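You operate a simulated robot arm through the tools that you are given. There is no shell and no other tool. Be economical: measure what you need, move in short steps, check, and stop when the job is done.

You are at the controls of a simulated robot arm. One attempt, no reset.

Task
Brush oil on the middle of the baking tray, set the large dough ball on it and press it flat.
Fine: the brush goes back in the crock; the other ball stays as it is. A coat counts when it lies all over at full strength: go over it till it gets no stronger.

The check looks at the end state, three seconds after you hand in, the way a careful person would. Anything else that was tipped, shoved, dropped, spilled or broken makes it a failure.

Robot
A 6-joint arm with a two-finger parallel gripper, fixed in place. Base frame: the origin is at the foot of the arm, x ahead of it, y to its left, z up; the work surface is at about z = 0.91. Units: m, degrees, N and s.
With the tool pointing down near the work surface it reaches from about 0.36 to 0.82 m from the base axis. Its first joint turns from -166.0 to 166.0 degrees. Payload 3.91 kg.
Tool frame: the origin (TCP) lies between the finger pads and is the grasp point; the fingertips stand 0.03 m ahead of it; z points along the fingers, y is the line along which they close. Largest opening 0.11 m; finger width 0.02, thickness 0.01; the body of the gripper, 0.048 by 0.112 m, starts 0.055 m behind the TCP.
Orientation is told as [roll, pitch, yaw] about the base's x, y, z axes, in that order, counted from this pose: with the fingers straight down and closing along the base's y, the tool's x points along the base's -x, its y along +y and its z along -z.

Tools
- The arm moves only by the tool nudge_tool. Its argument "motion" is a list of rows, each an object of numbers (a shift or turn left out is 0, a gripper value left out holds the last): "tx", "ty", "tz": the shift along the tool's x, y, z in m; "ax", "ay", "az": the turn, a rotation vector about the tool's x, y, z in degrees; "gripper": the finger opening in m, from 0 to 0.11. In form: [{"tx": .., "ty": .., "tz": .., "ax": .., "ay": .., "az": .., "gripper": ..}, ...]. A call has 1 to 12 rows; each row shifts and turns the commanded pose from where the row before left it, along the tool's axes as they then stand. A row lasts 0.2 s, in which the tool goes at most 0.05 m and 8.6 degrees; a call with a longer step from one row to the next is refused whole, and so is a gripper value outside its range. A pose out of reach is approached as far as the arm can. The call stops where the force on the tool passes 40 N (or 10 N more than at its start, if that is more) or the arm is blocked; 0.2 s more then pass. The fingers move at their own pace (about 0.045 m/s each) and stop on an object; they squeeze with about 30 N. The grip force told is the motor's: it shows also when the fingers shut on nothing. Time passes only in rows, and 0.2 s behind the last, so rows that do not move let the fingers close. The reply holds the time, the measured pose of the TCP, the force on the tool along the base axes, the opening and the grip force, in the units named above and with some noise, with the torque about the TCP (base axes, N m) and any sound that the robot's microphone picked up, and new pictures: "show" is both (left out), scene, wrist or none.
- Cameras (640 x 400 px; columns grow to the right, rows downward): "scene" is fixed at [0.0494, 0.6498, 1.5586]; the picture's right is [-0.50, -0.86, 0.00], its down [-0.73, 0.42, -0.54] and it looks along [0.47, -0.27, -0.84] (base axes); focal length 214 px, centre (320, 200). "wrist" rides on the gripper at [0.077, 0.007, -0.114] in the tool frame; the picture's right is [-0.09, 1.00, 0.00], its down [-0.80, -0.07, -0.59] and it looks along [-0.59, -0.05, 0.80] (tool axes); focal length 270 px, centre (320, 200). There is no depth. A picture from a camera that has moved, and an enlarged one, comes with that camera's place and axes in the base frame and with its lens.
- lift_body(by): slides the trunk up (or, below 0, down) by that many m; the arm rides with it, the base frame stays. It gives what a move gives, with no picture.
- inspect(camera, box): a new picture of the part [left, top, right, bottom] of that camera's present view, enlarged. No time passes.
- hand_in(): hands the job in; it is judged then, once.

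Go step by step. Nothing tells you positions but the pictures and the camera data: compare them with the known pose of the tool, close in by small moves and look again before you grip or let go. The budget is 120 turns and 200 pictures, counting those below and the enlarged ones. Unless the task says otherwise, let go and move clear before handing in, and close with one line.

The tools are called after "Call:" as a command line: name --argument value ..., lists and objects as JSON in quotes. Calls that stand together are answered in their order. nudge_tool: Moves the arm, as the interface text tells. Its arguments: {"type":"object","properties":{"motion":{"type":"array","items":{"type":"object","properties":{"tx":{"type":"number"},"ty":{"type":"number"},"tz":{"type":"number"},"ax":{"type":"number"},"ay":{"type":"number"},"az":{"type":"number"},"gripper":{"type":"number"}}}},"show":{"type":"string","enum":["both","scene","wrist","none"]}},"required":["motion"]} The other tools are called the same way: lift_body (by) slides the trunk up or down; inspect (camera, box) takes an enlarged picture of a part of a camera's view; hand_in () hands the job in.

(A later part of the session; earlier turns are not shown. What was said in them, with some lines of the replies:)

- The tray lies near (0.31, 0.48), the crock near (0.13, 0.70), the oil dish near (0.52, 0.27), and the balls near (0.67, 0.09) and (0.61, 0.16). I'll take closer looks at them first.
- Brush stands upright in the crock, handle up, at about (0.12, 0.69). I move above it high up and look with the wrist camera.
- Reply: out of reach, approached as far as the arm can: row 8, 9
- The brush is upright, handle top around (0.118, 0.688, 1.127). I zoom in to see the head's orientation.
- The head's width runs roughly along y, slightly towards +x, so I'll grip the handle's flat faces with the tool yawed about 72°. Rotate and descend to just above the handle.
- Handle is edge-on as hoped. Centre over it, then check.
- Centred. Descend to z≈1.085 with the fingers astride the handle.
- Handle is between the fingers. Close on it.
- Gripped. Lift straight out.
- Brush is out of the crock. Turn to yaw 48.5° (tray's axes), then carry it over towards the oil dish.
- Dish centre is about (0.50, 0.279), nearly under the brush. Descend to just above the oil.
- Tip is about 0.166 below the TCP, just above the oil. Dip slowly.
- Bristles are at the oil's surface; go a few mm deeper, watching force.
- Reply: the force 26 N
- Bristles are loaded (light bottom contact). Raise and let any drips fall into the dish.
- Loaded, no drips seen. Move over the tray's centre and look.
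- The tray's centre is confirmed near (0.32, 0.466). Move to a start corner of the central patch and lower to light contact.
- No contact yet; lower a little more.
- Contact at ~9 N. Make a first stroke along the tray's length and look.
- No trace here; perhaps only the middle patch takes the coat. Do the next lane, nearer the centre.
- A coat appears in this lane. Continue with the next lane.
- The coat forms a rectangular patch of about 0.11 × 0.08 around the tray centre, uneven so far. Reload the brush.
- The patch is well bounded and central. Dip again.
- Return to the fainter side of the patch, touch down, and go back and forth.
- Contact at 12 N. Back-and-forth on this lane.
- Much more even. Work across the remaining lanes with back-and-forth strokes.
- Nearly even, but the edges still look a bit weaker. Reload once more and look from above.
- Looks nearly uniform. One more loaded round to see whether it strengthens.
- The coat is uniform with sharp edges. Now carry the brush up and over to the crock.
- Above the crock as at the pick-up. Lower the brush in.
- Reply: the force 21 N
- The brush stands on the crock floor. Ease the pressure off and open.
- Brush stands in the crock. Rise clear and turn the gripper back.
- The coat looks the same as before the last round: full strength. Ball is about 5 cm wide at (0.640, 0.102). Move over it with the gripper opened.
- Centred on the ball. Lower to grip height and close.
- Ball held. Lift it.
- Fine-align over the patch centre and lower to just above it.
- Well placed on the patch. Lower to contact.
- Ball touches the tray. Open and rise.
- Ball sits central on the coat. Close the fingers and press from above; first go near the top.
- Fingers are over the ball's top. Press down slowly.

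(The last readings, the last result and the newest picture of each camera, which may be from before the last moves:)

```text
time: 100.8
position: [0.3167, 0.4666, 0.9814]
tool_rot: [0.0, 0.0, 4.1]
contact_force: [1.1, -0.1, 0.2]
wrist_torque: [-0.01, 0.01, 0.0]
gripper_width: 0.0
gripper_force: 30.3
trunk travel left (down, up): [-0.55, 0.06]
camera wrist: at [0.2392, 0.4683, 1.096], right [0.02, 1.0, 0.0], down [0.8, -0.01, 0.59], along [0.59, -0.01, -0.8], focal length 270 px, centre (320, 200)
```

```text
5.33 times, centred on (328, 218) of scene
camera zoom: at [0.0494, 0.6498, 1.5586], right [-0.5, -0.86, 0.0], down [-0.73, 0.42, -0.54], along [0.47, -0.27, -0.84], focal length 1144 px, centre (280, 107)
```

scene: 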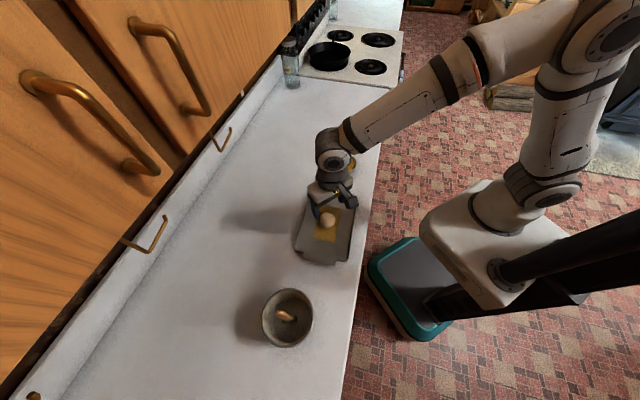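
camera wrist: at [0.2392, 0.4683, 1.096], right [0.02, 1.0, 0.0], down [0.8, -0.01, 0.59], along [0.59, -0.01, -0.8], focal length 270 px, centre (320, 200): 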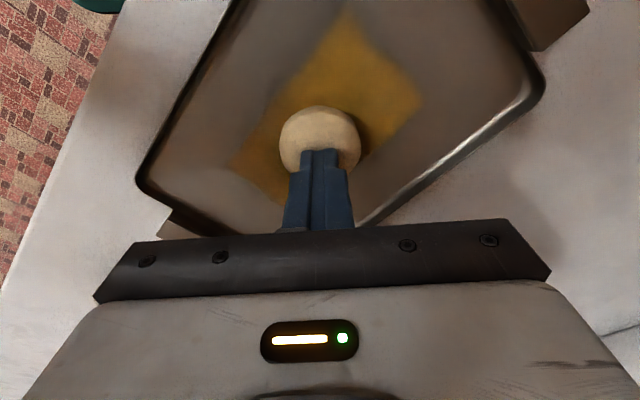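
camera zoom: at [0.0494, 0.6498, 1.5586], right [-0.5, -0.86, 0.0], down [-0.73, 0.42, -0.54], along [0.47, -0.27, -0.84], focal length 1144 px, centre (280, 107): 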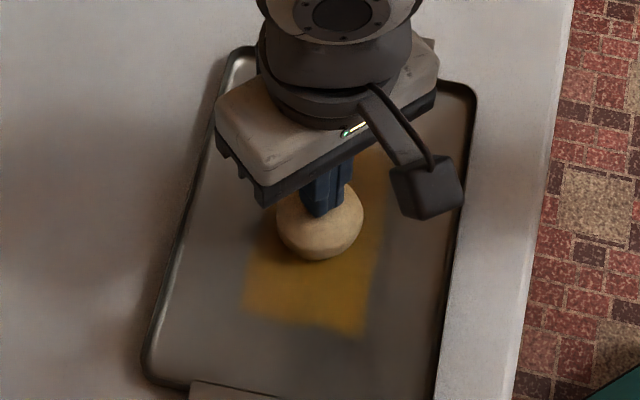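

The ball flattens under the fingers with little force. Keep pressing.

Call:
nudge_tool --motion '[{"tz": 0.003}, {"tz": 0.003}, {"tz": 0.003}, {"tz": 0.003}, {"tz": 0.003}, {}]' --show "wrist"

Call:
inspect --camera "scene" --box '[290, 180, 365, 255]'

```text
time: 102.2
position: [0.3155, 0.4678, 0.9653]
tool_rot: [-0.1, 0.0, 3.9]
contact_force: [0.9, -0.5, -0.6]
wrist_torque: [0.03, -0.02, -0.01]
gripper_width: 0.0
gripper_force: 29.8
trunk travel left (down, up): [-0.55, 0.06]
camera wrist: at [0.2387, 0.4685, 1.0807], right [0.02, 1.0, 0.0], down [0.8, -0.01, 0.59], along [0.59, -0.01, -0.8], focal length 270 px, centre (320, 200)
```

wrist: 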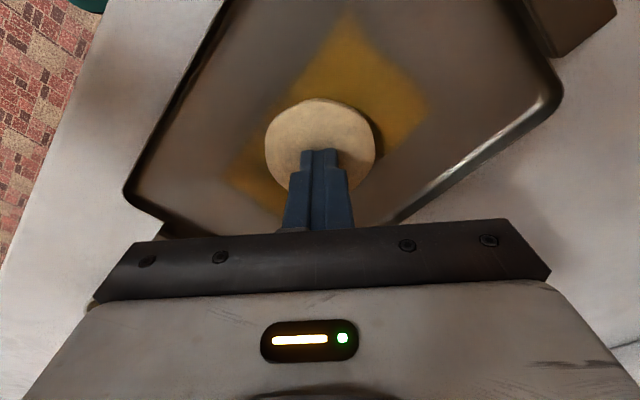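

```text
5.33 times, centred on (328, 218) of scene
camera zoom: at [0.0494, 0.6498, 1.5586], right [-0.5, -0.86, 0.0], down [-0.73, 0.42, -0.54], along [0.47, -0.27, -0.84], focal length 1144 px, centre (280, 107)
```

zoom: 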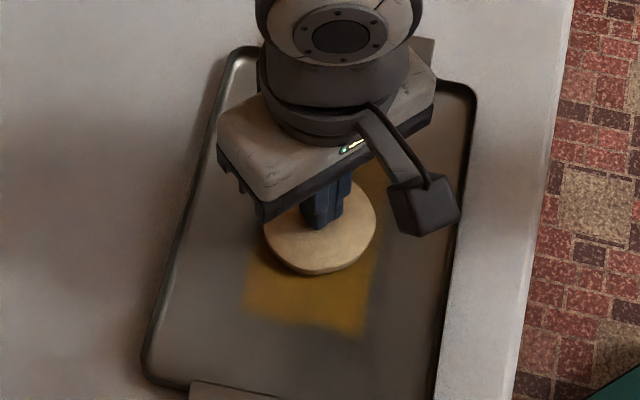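

Call:
nudge_tool --motion '[{"tz": 0.002}, {"tz": 0.002}, {"tz": 0.002}, {}]' --show "wrist"

Call:
inspect --camera "scene" --box '[290, 180, 365, 255]'

```text
time: 103.2
position: [0.3156, 0.4668, 0.9608]
tool_rot: [-0.1, 0.0, 3.9]
contact_force: [0.0, 0.6, -0.3]
wrist_torque: [-0.03, -0.04, 0.01]
gripper_width: 0.0
gripper_force: 29.7
trunk travel left (down, up): [-0.55, 0.06]
camera wrist: at [0.2388, 0.4686, 1.075], right [0.02, 1.0, 0.0], down [0.8, -0.01, 0.59], along [0.59, -0.01, -0.8], focal length 270 px, centre (320, 200)
```

wrist: 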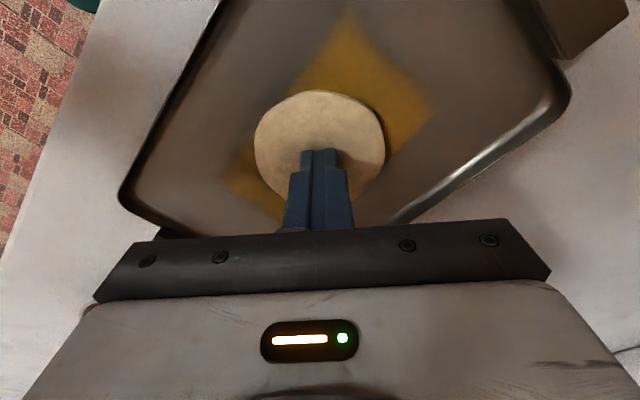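

```text
5.33 times, centred on (328, 218) of scene
camera zoom: at [0.0494, 0.6498, 1.5586], right [-0.5, -0.86, 0.0], down [-0.73, 0.42, -0.54], along [0.47, -0.27, -0.84], focal length 1144 px, centre (280, 107)
```

zoom: 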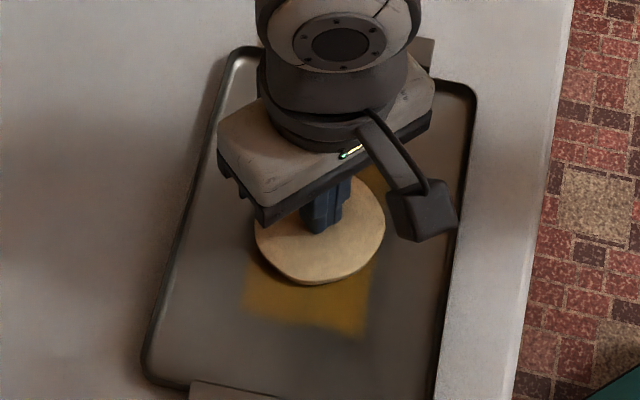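

Call:
nudge_tool --motion '[{"tz": 0.0015}, {"tz": 0.0015}, {}]' --show "none"

Call:
nudge_tool --motion '[{"tz": -0.005}, {"tz": -0.03}, {"tz": -0.04}, {"tz": -0.04}, {"tx": -0.03, "ty": -0.03}, {"tx": -0.03, "ty": -0.03}, {"tx": -0.03, "ty": -0.03}, {"tx": -0.03, "ty": -0.03}, {}]' --show "both"

Call:
inspect --camera "scene" --box '[290, 180, 365, 255]'

```text
time: 104.0
position: [0.3152, 0.4671, 0.9591]
tool_rot: [0.3, -0.3, 4.1]
contact_force: [0.8, -0.2, 24.8]
wrist_torque: [-0.02, 0.02, -0.01]
gripper_width: 0.0
gripper_force: 29.2
trunk travel left (down, up): [-0.55, 0.06]
```

```text
time: 106.0
position: [0.4429, 0.3566, 1.0711]
tool_rot: [0.1, -0.1, 4.1]
contact_force: [-0.5, -0.7, -0.3]
wrist_torque: [-0.01, -0.02, 0.0]
gripper_width: 0.0
gripper_force: 29.6
trunk travel left (down, up): [-0.55, 0.06]
camera wrist: at [0.3671, 0.3574, 1.1867], right [0.02, 1.0, 0.0], down [0.8, -0.01, 0.59], along [0.59, -0.01, -0.8], focal length 270 px, centre (320, 200)
```

scene: 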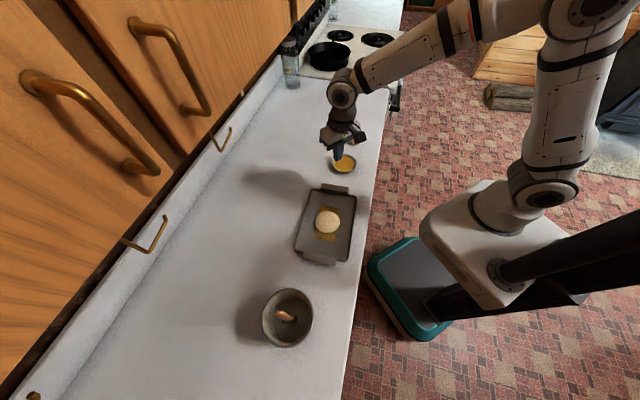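
wrist: 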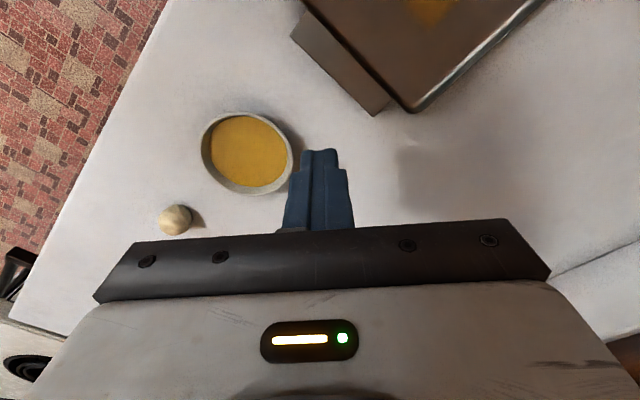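

```text
5.33 times, centred on (328, 218) of scene
camera zoom: at [0.0494, 0.6498, 1.5586], right [-0.5, -0.86, 0.0], down [-0.73, 0.42, -0.54], along [0.47, -0.27, -0.84], focal length 1144 px, centre (280, 107)
```

zoom: 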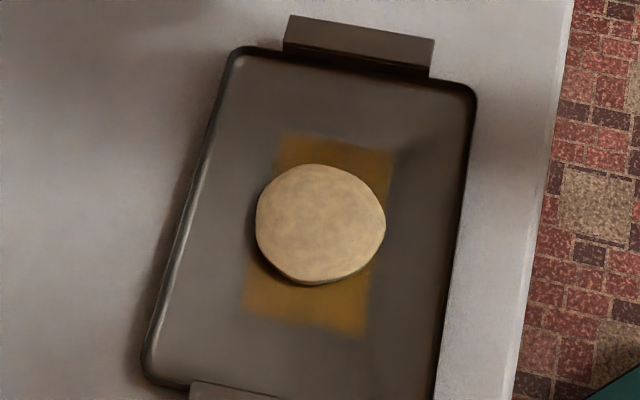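

The dough is pressed to a flat disc at its hard stop (25 N) and centred on the coat. The brush is in the crock, and the small ball and dish are untouched. The arm is clear, so I hand in.

Call:
hand_in

```text
The job is handed in.
```

The tray's middle is oiled evenly, and the large dough ball lies pressed flat on it, overhanging the oil by a few mm on the narrow sides. The brush is back in the crock, the small ball is untouched, and the job is handed in.
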